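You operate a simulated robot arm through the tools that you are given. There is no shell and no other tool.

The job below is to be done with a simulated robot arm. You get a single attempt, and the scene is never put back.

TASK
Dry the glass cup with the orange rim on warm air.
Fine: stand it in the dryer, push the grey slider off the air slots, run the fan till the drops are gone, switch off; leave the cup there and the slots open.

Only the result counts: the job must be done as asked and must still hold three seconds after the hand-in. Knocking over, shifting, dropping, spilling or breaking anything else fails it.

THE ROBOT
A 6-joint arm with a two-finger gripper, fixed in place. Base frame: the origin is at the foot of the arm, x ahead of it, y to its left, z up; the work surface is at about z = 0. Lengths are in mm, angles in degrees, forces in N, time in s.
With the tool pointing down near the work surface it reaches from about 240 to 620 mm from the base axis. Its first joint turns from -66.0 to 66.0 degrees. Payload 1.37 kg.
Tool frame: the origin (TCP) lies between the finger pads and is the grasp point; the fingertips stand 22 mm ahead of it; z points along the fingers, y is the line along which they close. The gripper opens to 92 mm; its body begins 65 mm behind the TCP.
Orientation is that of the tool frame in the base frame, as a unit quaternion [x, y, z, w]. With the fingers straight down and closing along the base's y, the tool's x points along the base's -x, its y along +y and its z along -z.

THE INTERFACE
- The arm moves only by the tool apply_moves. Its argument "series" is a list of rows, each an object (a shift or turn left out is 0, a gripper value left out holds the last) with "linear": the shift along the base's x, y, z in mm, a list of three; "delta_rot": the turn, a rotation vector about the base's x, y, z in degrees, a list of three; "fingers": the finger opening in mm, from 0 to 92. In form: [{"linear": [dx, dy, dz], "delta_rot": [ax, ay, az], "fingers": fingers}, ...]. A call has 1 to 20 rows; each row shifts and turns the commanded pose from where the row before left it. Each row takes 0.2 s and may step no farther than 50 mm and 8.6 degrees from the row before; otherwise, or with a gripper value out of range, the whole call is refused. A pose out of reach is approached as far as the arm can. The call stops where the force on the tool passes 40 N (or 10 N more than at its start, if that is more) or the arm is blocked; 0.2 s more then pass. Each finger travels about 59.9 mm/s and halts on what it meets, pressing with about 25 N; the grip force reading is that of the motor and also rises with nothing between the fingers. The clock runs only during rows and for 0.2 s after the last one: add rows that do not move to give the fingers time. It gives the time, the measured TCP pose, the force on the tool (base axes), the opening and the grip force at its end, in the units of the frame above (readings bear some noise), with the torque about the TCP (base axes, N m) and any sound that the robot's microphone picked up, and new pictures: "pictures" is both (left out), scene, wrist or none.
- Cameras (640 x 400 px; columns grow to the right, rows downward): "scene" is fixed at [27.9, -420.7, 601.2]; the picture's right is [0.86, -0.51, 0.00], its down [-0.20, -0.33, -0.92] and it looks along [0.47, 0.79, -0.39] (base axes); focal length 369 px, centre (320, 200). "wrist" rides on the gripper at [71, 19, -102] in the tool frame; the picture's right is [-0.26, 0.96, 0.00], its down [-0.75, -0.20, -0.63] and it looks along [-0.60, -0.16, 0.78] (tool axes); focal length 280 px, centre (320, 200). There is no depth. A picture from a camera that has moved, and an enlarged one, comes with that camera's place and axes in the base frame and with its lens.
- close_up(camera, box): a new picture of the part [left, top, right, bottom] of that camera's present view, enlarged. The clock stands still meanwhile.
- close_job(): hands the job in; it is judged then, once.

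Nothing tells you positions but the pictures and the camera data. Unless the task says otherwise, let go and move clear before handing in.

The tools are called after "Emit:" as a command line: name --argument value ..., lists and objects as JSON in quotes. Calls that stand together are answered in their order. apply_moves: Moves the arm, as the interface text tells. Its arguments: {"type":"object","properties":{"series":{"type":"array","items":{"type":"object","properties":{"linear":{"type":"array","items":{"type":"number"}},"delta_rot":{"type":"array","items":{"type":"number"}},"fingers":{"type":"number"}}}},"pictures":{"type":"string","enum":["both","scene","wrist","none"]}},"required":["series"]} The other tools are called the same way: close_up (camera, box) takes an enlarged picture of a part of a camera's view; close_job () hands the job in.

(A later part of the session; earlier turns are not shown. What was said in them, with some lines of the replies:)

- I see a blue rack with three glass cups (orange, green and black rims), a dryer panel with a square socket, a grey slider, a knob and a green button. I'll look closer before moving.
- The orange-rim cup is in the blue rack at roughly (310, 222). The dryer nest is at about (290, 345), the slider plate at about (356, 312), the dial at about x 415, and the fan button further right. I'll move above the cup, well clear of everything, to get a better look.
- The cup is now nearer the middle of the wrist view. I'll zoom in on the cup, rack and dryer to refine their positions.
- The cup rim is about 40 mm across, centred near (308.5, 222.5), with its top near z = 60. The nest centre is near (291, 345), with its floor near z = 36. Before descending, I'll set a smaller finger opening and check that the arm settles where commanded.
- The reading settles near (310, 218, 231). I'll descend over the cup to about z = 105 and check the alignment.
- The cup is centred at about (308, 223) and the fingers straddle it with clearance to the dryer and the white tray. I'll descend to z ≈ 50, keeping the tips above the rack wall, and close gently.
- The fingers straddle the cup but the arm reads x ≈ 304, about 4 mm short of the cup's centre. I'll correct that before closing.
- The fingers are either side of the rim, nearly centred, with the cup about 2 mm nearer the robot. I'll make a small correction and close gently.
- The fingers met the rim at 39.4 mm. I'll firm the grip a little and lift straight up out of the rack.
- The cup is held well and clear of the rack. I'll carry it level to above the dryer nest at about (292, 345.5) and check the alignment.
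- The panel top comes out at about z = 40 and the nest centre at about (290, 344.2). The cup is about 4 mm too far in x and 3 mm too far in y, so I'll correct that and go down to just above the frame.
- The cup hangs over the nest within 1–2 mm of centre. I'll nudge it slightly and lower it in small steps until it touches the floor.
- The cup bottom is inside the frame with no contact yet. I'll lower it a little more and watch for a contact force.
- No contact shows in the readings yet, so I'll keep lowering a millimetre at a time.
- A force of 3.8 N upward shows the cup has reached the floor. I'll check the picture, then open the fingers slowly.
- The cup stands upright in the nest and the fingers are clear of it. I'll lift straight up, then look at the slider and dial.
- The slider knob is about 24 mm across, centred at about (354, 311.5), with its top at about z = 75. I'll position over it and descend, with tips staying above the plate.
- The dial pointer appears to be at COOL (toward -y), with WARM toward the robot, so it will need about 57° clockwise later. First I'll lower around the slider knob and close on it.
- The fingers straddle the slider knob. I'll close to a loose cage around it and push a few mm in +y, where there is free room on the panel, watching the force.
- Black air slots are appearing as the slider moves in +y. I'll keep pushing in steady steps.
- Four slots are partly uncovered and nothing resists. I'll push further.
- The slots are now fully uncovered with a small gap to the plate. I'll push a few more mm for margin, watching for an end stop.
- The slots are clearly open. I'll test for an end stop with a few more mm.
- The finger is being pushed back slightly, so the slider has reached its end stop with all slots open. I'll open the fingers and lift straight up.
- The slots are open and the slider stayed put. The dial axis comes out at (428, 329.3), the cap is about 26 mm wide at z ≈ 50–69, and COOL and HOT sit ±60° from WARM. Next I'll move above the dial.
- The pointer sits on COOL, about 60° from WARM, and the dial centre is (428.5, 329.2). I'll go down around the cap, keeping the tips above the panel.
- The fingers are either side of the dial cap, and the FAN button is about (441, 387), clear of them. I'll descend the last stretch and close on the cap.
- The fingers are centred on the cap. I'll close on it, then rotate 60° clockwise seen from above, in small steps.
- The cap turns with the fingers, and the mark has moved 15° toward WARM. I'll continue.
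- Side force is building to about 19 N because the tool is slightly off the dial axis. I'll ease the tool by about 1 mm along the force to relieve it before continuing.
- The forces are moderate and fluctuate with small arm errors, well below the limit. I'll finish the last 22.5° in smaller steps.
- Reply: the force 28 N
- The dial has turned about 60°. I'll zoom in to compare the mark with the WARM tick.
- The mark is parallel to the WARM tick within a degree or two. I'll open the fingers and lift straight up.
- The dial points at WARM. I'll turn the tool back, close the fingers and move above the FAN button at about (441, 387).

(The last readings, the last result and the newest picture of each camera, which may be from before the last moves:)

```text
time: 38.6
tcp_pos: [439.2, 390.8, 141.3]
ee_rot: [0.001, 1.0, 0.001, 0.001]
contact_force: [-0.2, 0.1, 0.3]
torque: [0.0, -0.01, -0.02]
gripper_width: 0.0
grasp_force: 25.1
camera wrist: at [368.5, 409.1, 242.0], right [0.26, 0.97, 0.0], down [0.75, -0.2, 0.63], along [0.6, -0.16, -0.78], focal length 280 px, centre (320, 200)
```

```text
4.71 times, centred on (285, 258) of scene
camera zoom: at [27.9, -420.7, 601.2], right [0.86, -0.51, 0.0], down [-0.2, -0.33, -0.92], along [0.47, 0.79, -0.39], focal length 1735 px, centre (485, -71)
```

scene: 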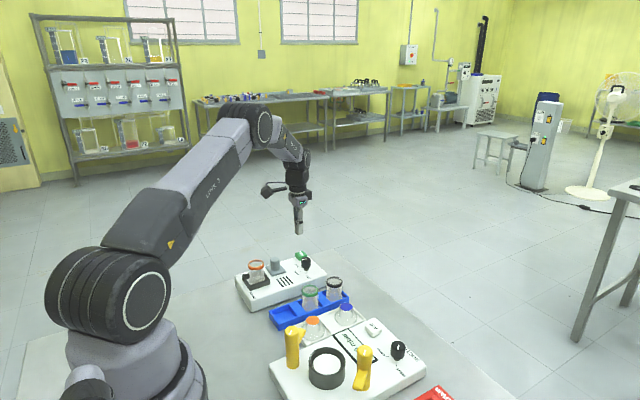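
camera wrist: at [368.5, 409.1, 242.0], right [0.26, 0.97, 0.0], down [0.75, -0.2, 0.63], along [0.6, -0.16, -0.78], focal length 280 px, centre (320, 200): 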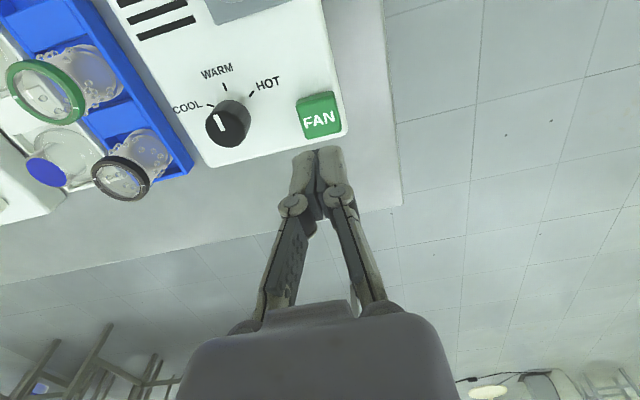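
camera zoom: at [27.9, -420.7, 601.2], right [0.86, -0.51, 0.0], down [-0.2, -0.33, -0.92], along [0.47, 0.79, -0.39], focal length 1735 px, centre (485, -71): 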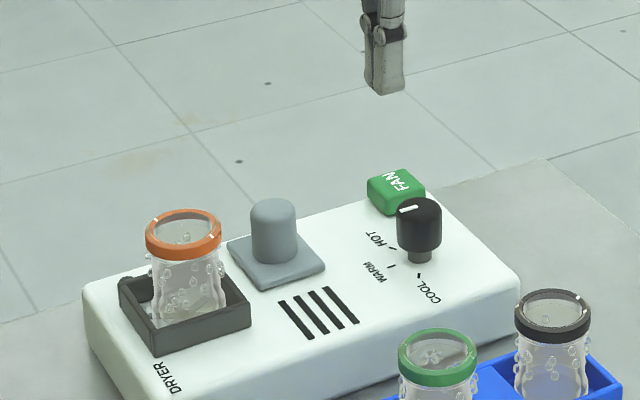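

The FAN button top is at about z = 53, centre about (442.5, 388.5). I'll align and descend to just above it.

Emit:
apply_moves --series '[{"linear": [2.5, -2, -20]}, {"linear": [0, 0, -20]}, {"linear": [0, 0, -20]}, {"linear": [0, 0, 0]}, {"linear": [0, 0, 0]}]'

Emit:
close_up --camera "wrist" --box '[200, 60, 460, 260]'

Emit:
close_up --camera "scene" --box '[260, 225, 350, 290]'

```text
time: 39.8
tcp_pos: [442.3, 389.0, 83.7]
ee_rot: [0.0, 1.0, 0.002, 0.0]
contact_force: [0.3, -0.3, -0.6]
torque: [-0.01, 0.0, 0.01]
gripper_width: 0.1
grasp_force: 24.9
camera wrist: at [371.1, 407.6, 183.4], right [0.26, 0.96, 0.0], down [0.75, -0.21, 0.63], along [0.6, -0.16, -0.78], focal length 280 px, centre (320, 200)
```

scene: 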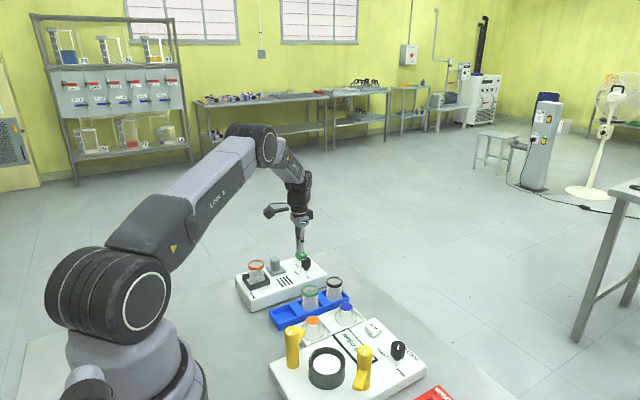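
wrist: 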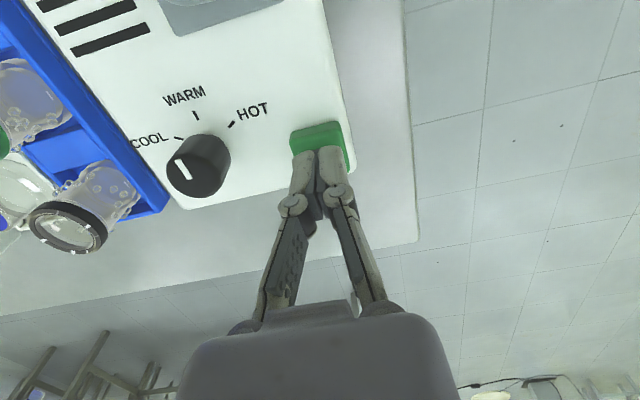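

```text
2.00 times, centred on (330, 160) of wrist
camera zoom: at [371.1, 407.6, 183.4], right [0.26, 0.96, 0.0], down [0.75, -0.21, 0.63], along [0.6, -0.16, -0.78], focal length 561 px, centre (300, 280)
```

zoom: 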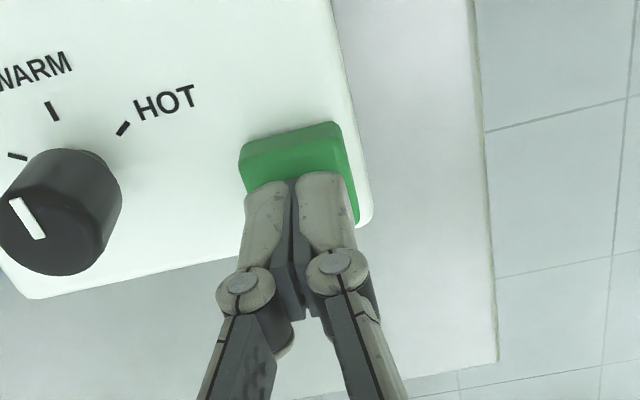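

```text
6.15 times, centred on (305, 258) of scene
camera zoom: at [27.9, -420.7, 601.2], right [0.86, -0.51, 0.0], down [-0.2, -0.33, -0.92], along [0.47, 0.79, -0.39], focal length 2269 px, centre (412, -154)
```

zoom: 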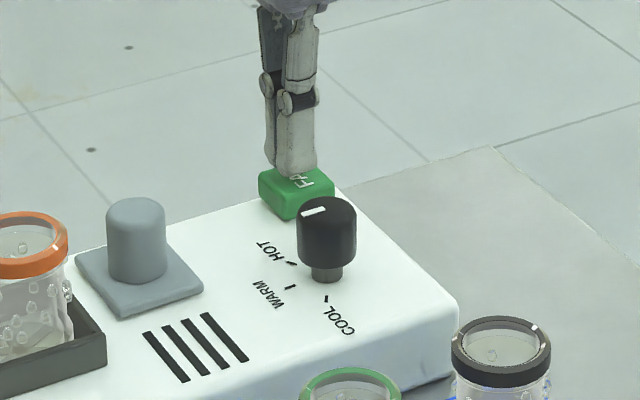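

The closed tips are about 8 mm above the button. I'll press down in small steps and watch force and sound.

Emit:
apply_moves --series '[{"linear": [0, 0, -4]}, {"linear": [0, 0, -2]}, {"linear": [0, 0, 0]}]' --pictures "none"

```text
time: 40.6
tcp_pos: [442.3, 389.5, 77.0]
ee_rot: [0.0, 1.0, 0.001, 0.0]
contact_force: [0.0, -0.3, -0.9]
torque: [0.0, 0.0, 0.01]
gripper_width: 5.9
grasp_force: 27.3
```

The gripper width reads 5.9 although it is commanded closed, so I'll look before pressing on.

Emit:
close_up --camera "wrist" --box '[200, 60, 460, 260]'

Emit:
close_up --camera "scene" --box '[265, 225, 335, 275]'

```text
2.00 times, centred on (330, 160) of wrist
camera zoom: at [371.6, 407.0, 177.1], right [0.26, 0.96, 0.0], down [0.75, -0.21, 0.63], along [0.6, -0.16, -0.78], focal length 561 px, centre (300, 280)
```

zoom: 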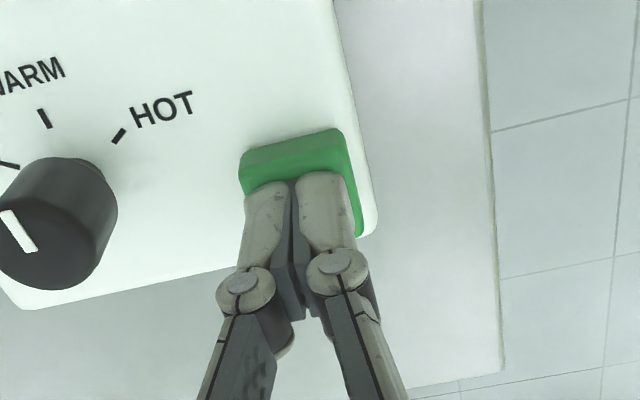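

```text
8.00 times, centred on (300, 250) of scene
camera zoom: at [27.9, -420.7, 601.2], right [0.86, -0.51, 0.0], down [-0.2, -0.33, -0.92], along [0.47, 0.79, -0.39], focal length 2950 px, centre (480, -200)
```

zoom: 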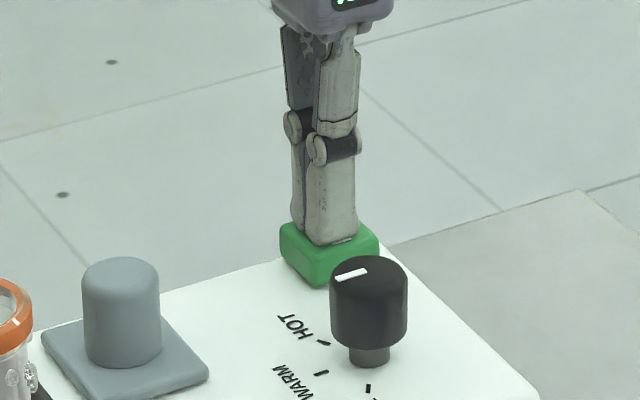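

The fingers are visibly closed, so the width reading was noise. The tips are nearly at the button top, so I'll press further in 1 mm steps.

Emit:
apply_moves --series '[{"linear": [0, 0, -1]}, {"linear": [0, 0, -1]}, {"linear": [0, 0, 0]}]' --pictures "none"

```text
time: 41.4
tcp_pos: [443.0, 389.0, 73.7]
ee_rot: [0.0, 1.0, 0.0, 0.001]
contact_force: [0.4, 0.4, 1.5]
torque: [0.01, 0.04, 0.01]
gripper_width: 5.8
grasp_force: 28.1
```

Emit:
apply_moves --series '[{"linear": [0, 0, -1]}, {"linear": [0, 0, 0]}]' --pictures "both"

Emit:
close_up --camera "scene" --box '[265, 225, 335, 275]'

Emit:
close_up --camera "scene" --box '[225, 245, 305, 305]'

```text
time: 42.0
tcp_pos: [443.3, 389.0, 73.0]
ee_rot: [0.0, 1.0, 0.001, 0.001]
contact_force: [-0.3, -0.2, 1.9]
torque: [-0.02, 0.01, 0.01]
gripper_width: 6.0
grasp_force: 27.7
camera wrist: at [372.7, 407.5, 174.0], right [0.26, 0.96, 0.0], down [0.75, -0.21, 0.63], along [0.6, -0.16, -0.78], focal length 280 px, centre (320, 200)
```

scene: 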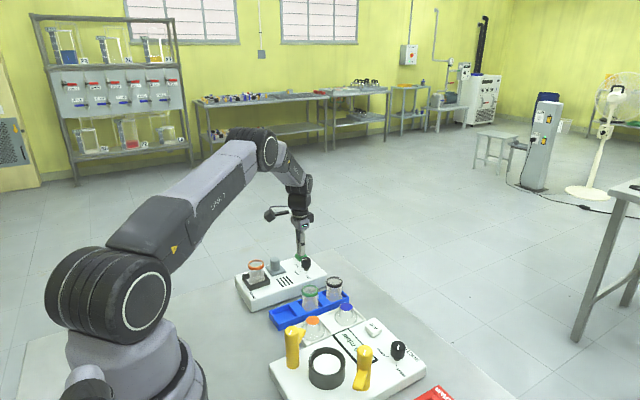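
wrist: 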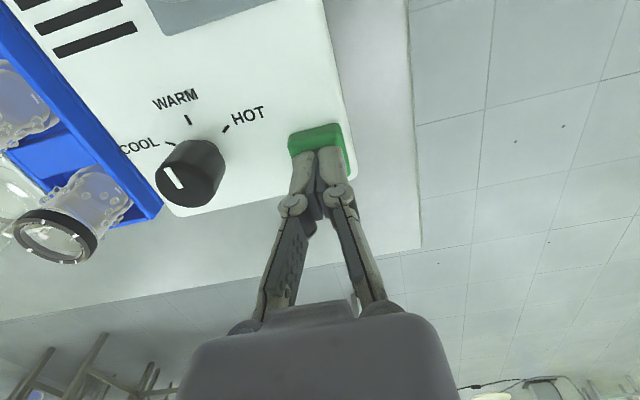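

```text
8.00 times, centred on (300, 250) of scene
camera zoom: at [27.9, -420.7, 601.2], right [0.86, -0.51, 0.0], down [-0.2, -0.33, -0.92], along [0.47, 0.79, -0.39], focal length 2950 px, centre (480, -200)
```

zoom: 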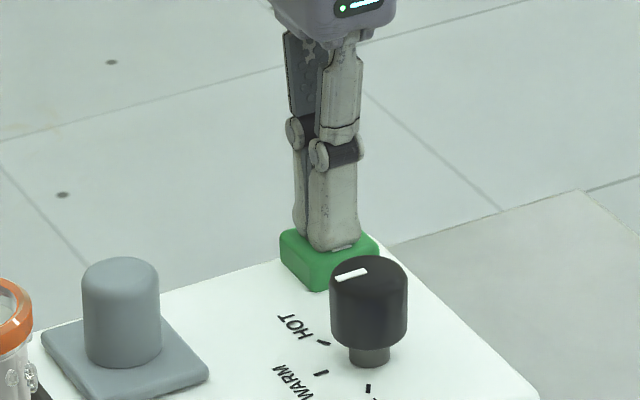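

```text
6.67 times, centred on (265, 275) of scene
camera zoom: at [27.9, -420.7, 601.2], right [0.86, -0.51, 0.0], down [-0.2, -0.33, -0.92], along [0.47, 0.79, -0.39], focal length 2458 px, centre (687, -300)
```

zoom: 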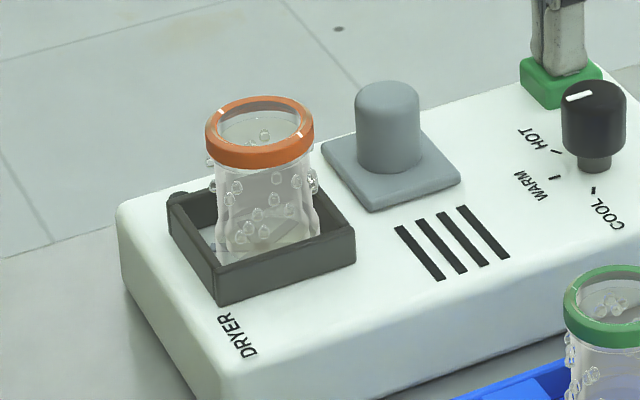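

The button is just beginning to yield at about 2 N and the fan hasn't started. I'll press a bit further.

Emit:
apply_moves --series '[{"linear": [0, 0, -1]}, {"linear": [0, 0, 0]}]' --pictures "none"

```text
time: 42.6
tcp_pos: [443.5, 389.5, 70.9]
ee_rot: [0.0, 1.0, 0.001, 0.0]
contact_force: [1.3, -0.2, 1.5]
torque: [0.0, -0.06, 0.0]
gripper_width: 6.2
grasp_force: 27.4
heard: click
```

A click was heard. I'll raise the tool straight up and check whether the fan is running.

Emit:
apply_moves --series '[{"linear": [0, 0, 5]}, {"linear": [0, 0, 15]}, {"linear": [0, 0, 0]}]'

Emit:
close_up --camera "scene" --box '[225, 245, 305, 305]'

Emit:
close_up --camera "scene" --box '[265, 225, 335, 275]'

```text
time: 43.4
tcp_pos: [442.1, 389.7, 91.8]
ee_rot: [0.001, 1.0, 0.001, 0.0]
contact_force: [-0.1, 0.3, 0.0]
torque: [0.02, -0.02, 0.02]
gripper_width: 0.3
grasp_force: 27.8
camera wrist: at [371.4, 408.8, 192.6], right [0.26, 0.96, 0.0], down [0.75, -0.21, 0.63], along [0.6, -0.16, -0.78], focal length 280 px, centre (320, 200)
```

scene: 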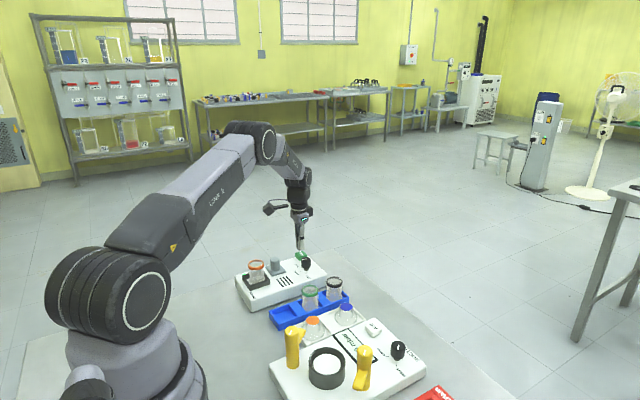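
wrist: 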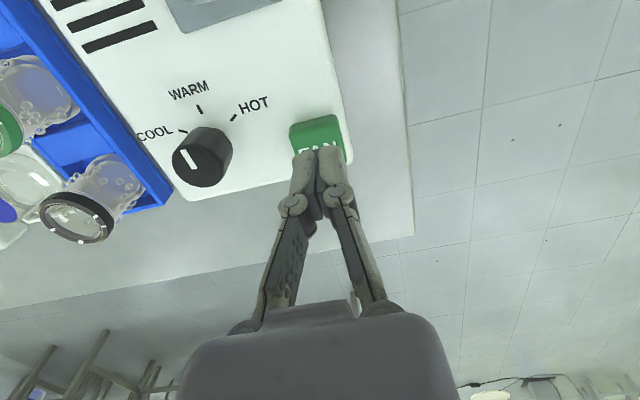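

```text
6.67 times, centred on (265, 275) of scene
camera zoom: at [27.9, -420.7, 601.2], right [0.86, -0.51, 0.0], down [-0.2, -0.33, -0.92], along [0.47, 0.79, -0.39], focal length 2458 px, centre (687, -300)
```

zoom: 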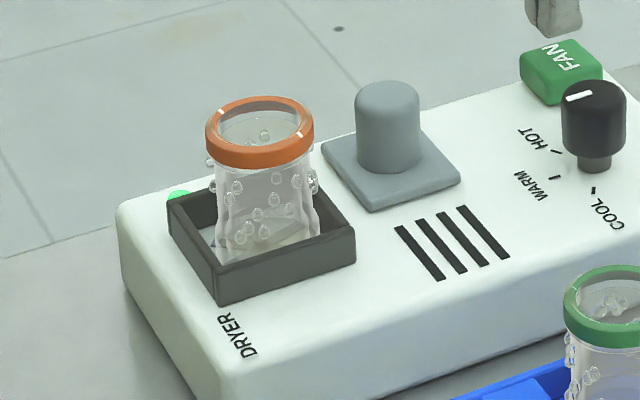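

```text
8.00 times, centred on (300, 250) of scene
camera zoom: at [27.9, -420.7, 601.2], right [0.86, -0.51, 0.0], down [-0.2, -0.33, -0.92], along [0.47, 0.79, -0.39], focal length 2950 px, centre (480, -200)
```

zoom: 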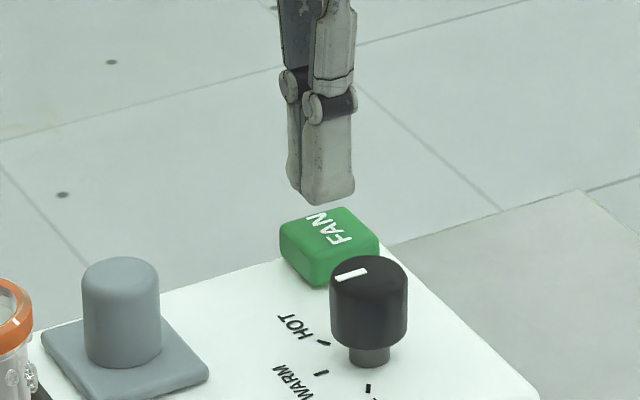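

The lamp by the nest now glows green, so the fan is on. I'll wait and watch the drops.

Emit:
apply_moves --series '[{}, {}, {}, {}, {}, {}, {}, {}, {}, {}]' --pictures "none"

Emit:
close_up --camera "scene" --box '[235, 250, 285, 295]'

```text
time: 45.6
tcp_pos: [443.6, 390.1, 91.6]
ee_rot: [0.0, 1.0, 0.0, 0.0]
contact_force: [-0.6, 0.3, -0.3]
torque: [0.0, 0.03, 0.01]
gripper_width: 0.0
grasp_force: 27.7
```

```text
8.89 times, centred on (260, 272) of scene
camera zoom: at [27.9, -420.7, 601.2], right [0.86, -0.51, 0.0], down [-0.2, -0.33, -0.92], along [0.47, 0.79, -0.39], focal length 3278 px, centre (853, -444)
```

zoom: 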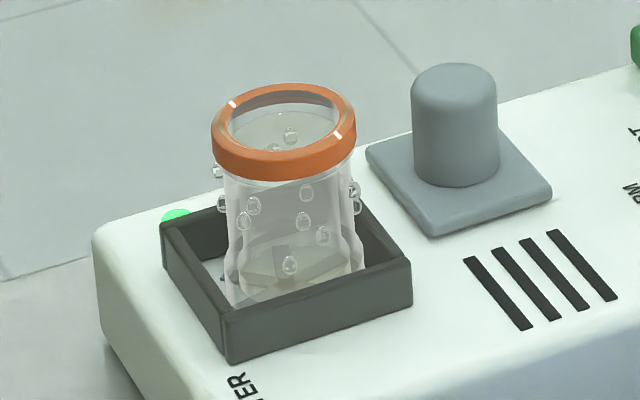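

The drops are fewer already. I'll keep waiting and checking.

Emit:
apply_moves --series '[{}, {}, {}, {}, {}, {}, {}, {}, {}, {}]' --pictures "none"

Emit:
close_up --camera "scene" --box '[235, 250, 285, 295]'

```text
time: 47.8
tcp_pos: [442.3, 390.3, 92.0]
ee_rot: [0.001, 1.0, 0.001, 0.001]
contact_force: [0.1, -0.6, -1.5]
torque: [0.0, 0.02, 0.01]
gripper_width: 0.0
grasp_force: 27.8
```

```text
8.89 times, centred on (260, 272) of scene
camera zoom: at [27.9, -420.7, 601.2], right [0.86, -0.51, 0.0], down [-0.2, -0.33, -0.92], along [0.47, 0.79, -0.39], focal length 3278 px, centre (853, -444)
```

zoom: 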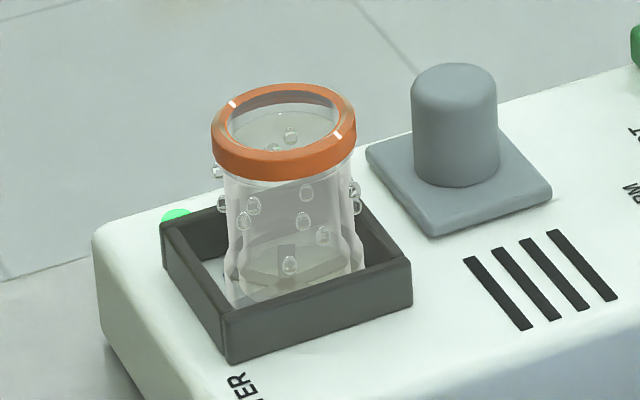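

Emit:
apply_moves --series '[{}, {}, {}, {}, {}, {}, {}, {}, {}, {}]' --pictures "none"

Emit:
close_up --camera "scene" --box '[235, 250, 285, 295]'

```text
time: 50.0
tcp_pos: [442.5, 391.2, 92.0]
ee_rot: [0.0, 1.0, 0.001, 0.0]
contact_force: [-0.8, -0.3, 0.9]
torque: [-0.03, -0.04, 0.01]
gripper_width: 0.2
grasp_force: 27.5
```

```text
8.89 times, centred on (260, 272) of scene
camera zoom: at [27.9, -420.7, 601.2], right [0.86, -0.51, 0.0], down [-0.2, -0.33, -0.92], along [0.47, 0.79, -0.39], focal length 3278 px, centre (853, -444)
```

zoom: 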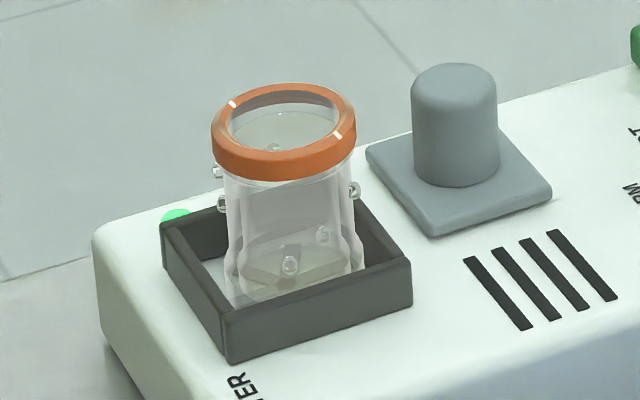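

About six drops remain. I'll wait on, checking every couple of seconds.

Emit:
apply_moves --series '[{}, {}, {}, {}, {}, {}, {}, {}, {}, {}]' --pictures "none"

Emit:
close_up --camera "scene" --box '[235, 250, 285, 295]'

```text
time: 52.2
tcp_pos: [442.1, 390.2, 93.5]
ee_rot: [0.0, 1.0, 0.001, -0.001]
contact_force: [0.0, 0.3, -0.3]
torque: [0.02, -0.02, 0.01]
gripper_width: 0.0
grasp_force: 28.2
```

```text
8.89 times, centred on (260, 272) of scene
camera zoom: at [27.9, -420.7, 601.2], right [0.86, -0.51, 0.0], down [-0.2, -0.33, -0.92], along [0.47, 0.79, -0.39], focal length 3278 px, centre (853, -444)
```

zoom: 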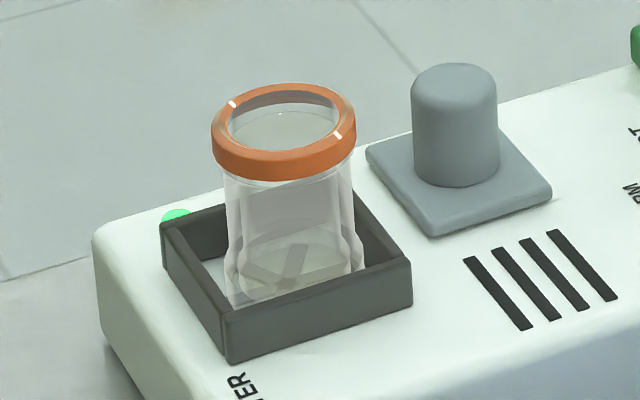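

No drops are visible now. I'll zoom in closely to confirm before switching off.

Emit:
close_up --camera "scene" --box '[242, 255, 272, 285]'

Emit:
close_up --camera "scene" --box '[265, 225, 335, 275]'

```text
13.33 times, centred on (257, 270) of scene
camera zoom: at [27.9, -420.7, 601.2], right [0.86, -0.51, 0.0], down [-0.2, -0.33, -0.92], along [0.47, 0.79, -0.39], focal length 4917 px, centre (1160, -733)
```

zoom: 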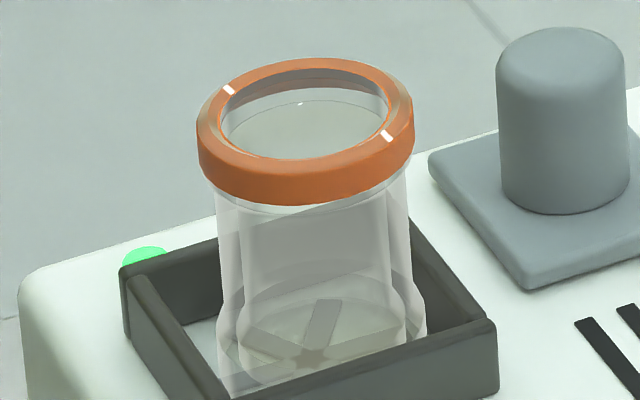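

```text
8.00 times, centred on (300, 250) of scene
camera zoom: at [27.9, -420.7, 601.2], right [0.86, -0.51, 0.0], down [-0.2, -0.33, -0.92], along [0.47, 0.79, -0.39], focal length 2950 px, centre (480, -200)
```

zoom: 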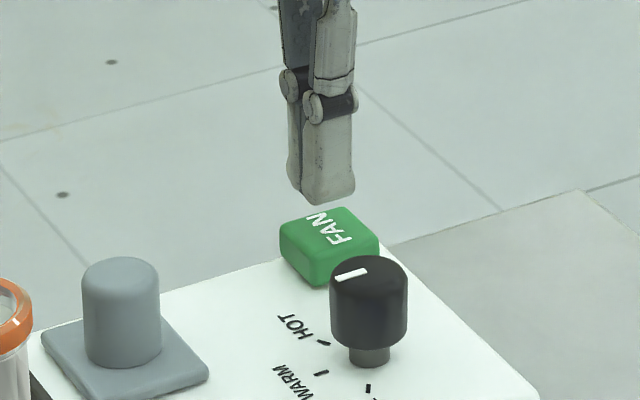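

The cup is dry: no drops on the walls, inside or on the rim. I'll press the button again to switch off, down to the same depth as before.

Emit:
apply_moves --series '[{"linear": [0, 0, -10]}, {"linear": [0, 0, -5]}, {"linear": [0, 0, -2]}, {"linear": [0, 0, -1.5]}, {"linear": [0, 0, -1]}, {"linear": [0, 0, 0]}]' --pictures "none"

```text
time: 53.6
tcp_pos: [443.6, 388.4, 73.4]
ee_rot: [0.0, 1.0, 0.001, 0.001]
contact_force: [-0.9, -0.8, 1.8]
torque: [-0.02, -0.03, 0.02]
gripper_width: 5.9
grasp_force: 28.4
heard: click
```

A click was heard again. I'll raise the tool and check that the lamp has gone out.

Emit:
apply_moves --series '[{"linear": [0, 0, 5]}, {"linear": [0, 0, 15]}, {"linear": [0, 0, 30]}, {"linear": [0, 0, 0]}]'

Emit:
close_up --camera "scene" --box '[225, 245, 305, 305]'

Emit:
close_up --camera "scene" --box '[242, 255, 272, 285]'

```text
time: 54.6
tcp_pos: [442.3, 386.6, 122.8]
ee_rot: [0.0, 1.0, 0.0, 0.0]
contact_force: [-0.6, 0.2, -0.3]
torque: [-0.02, -0.01, -0.04]
gripper_width: 0.0
grasp_force: 27.9
camera wrist: at [371.8, 406.1, 223.2], right [0.26, 0.96, 0.0], down [0.75, -0.21, 0.62], along [0.6, -0.16, -0.78], focal length 280 px, centre (320, 200)
```

scene: 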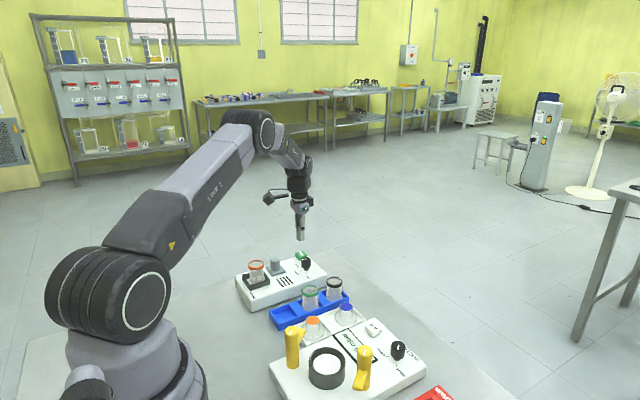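
wrist: 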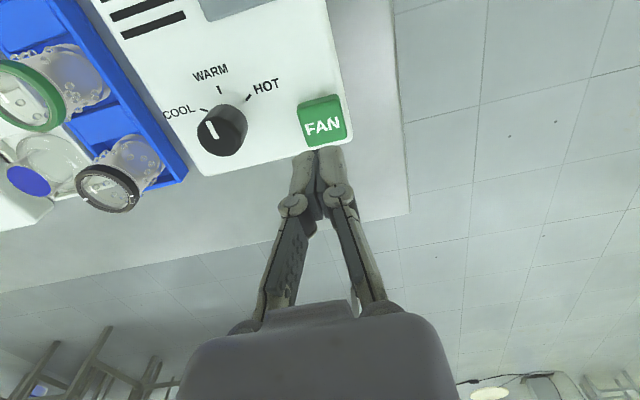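

```text
6.67 times, centred on (265, 275) of scene
camera zoom: at [27.9, -420.7, 601.2], right [0.86, -0.51, 0.0], down [-0.2, -0.33, -0.92], along [0.47, 0.79, -0.39], focal length 2458 px, centre (687, -300)
```

zoom: 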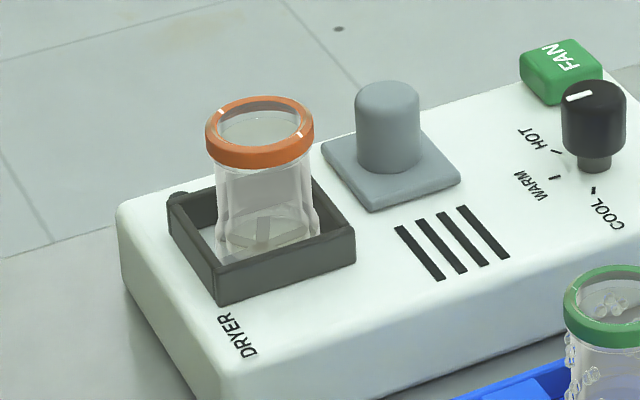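

```text
13.33 times, centred on (257, 270) of scene
camera zoom: at [27.9, -420.7, 601.2], right [0.86, -0.51, 0.0], down [-0.2, -0.33, -0.92], along [0.47, 0.79, -0.39], focal length 4917 px, centre (1160, -733)
```

zoom: 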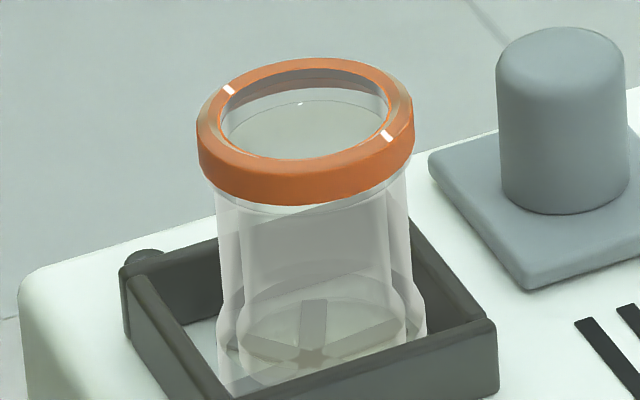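

The lamp is out, the cup looks dry and the slots are open. I'll move up and back to check the far side of the cup with the wrist camera.

Emit:
apply_moves --series '[{"linear": [0, 0, 40]}, {"linear": [-40, -10, 20]}, {"linear": [-40, -10, 0]}, {"linear": [-40, -5, 0]}, {"linear": [-30, 0, 0], "fingers": 40}, {"linear": [0, 0, 0]}, {"linear": [0, 0, 0]}]'

Emit:
close_up --camera "wrist" --box '[260, 40, 440, 180]'

Emit:
close_up --camera "scene" --box '[225, 240, 365, 340]'

```text
time: 56.2
tcp_pos: [288.5, 363.3, 183.6]
ee_rot: [0.0, 1.0, 0.0, 0.001]
contact_force: [-0.4, 0.2, -0.7]
torque: [-0.01, -0.01, 0.01]
gripper_width: 39.9
grasp_force: 0.0
camera wrist: at [217.6, 380.9, 284.5], right [0.26, 0.96, 0.0], down [0.75, -0.21, 0.63], along [0.6, -0.16, -0.78], focal length 280 px, centre (320, 200)
```

scene: 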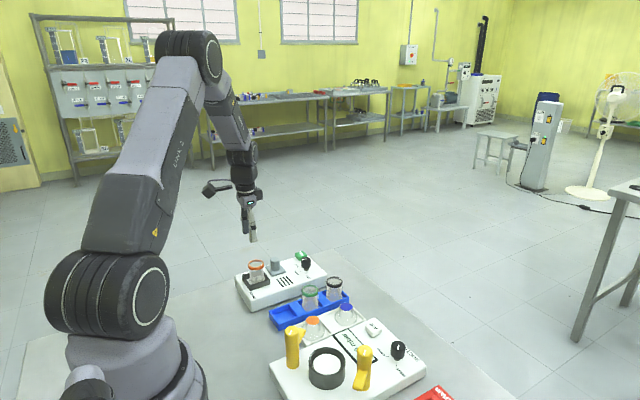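
wrist: 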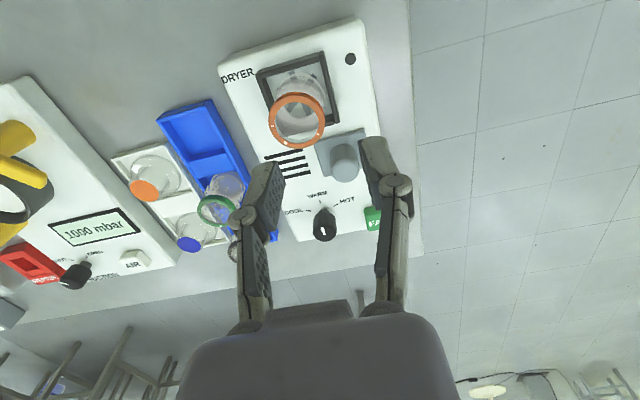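

```text
2.86 times, centred on (350, 110) of wrist
camera zoom: at [217.6, 380.9, 284.5], right [0.26, 0.96, 0.0], down [0.75, -0.21, 0.63], along [0.6, -0.16, -0.78], focal length 801 px, centre (234, 457)
```

zoom: 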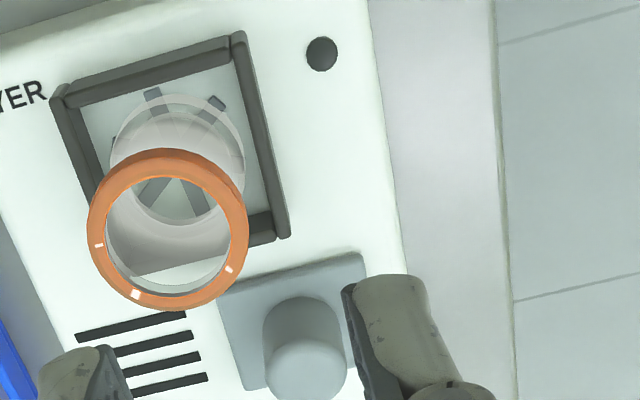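

```text
4.00 times, centred on (295, 290) of scene
camera zoom: at [27.9, -420.7, 601.2], right [0.86, -0.51, 0.0], down [-0.2, -0.33, -0.92], along [0.47, 0.79, -0.39], focal length 1475 px, centre (420, -160)
```

zoom: 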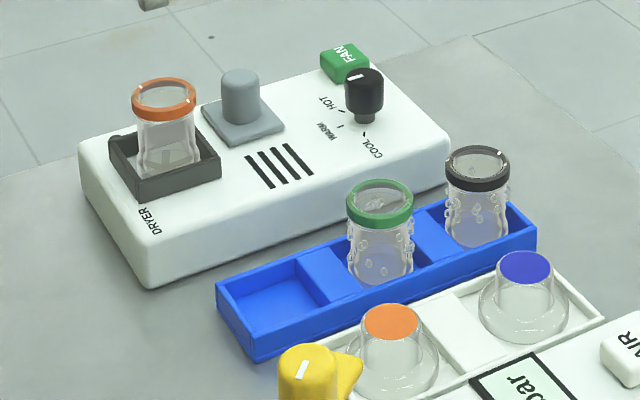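

The cup stands dry and upright in the dryer, seen clean from both sides. The lamp is off, the slots are open, the dial is on WARM, nothing else has moved and the gripper is empty and clear, so I'm handing in.

Emit:
close_job

```text
The job is handed in.
```

The orange-rimmed cup is dry and standing upright in the dryer, and I've handed the job in; no verdict came back.

- **Slots:** I pushed the grey slider to its end stop, so all four air slots are open and stay that way.
- **Warm air:** I turned the dial from COOL to WARM.
- **Drying:** The fan ran about 11 seconds. By then no drops showed from the scene camera, and the wrist camera showed none from the other side afterwards.
- **Switched off:** A second press of the FAN button clicked and the green lamp went out.

The other cups and equipment look undisturbed, and the gripper is empty and raised clear of everything.
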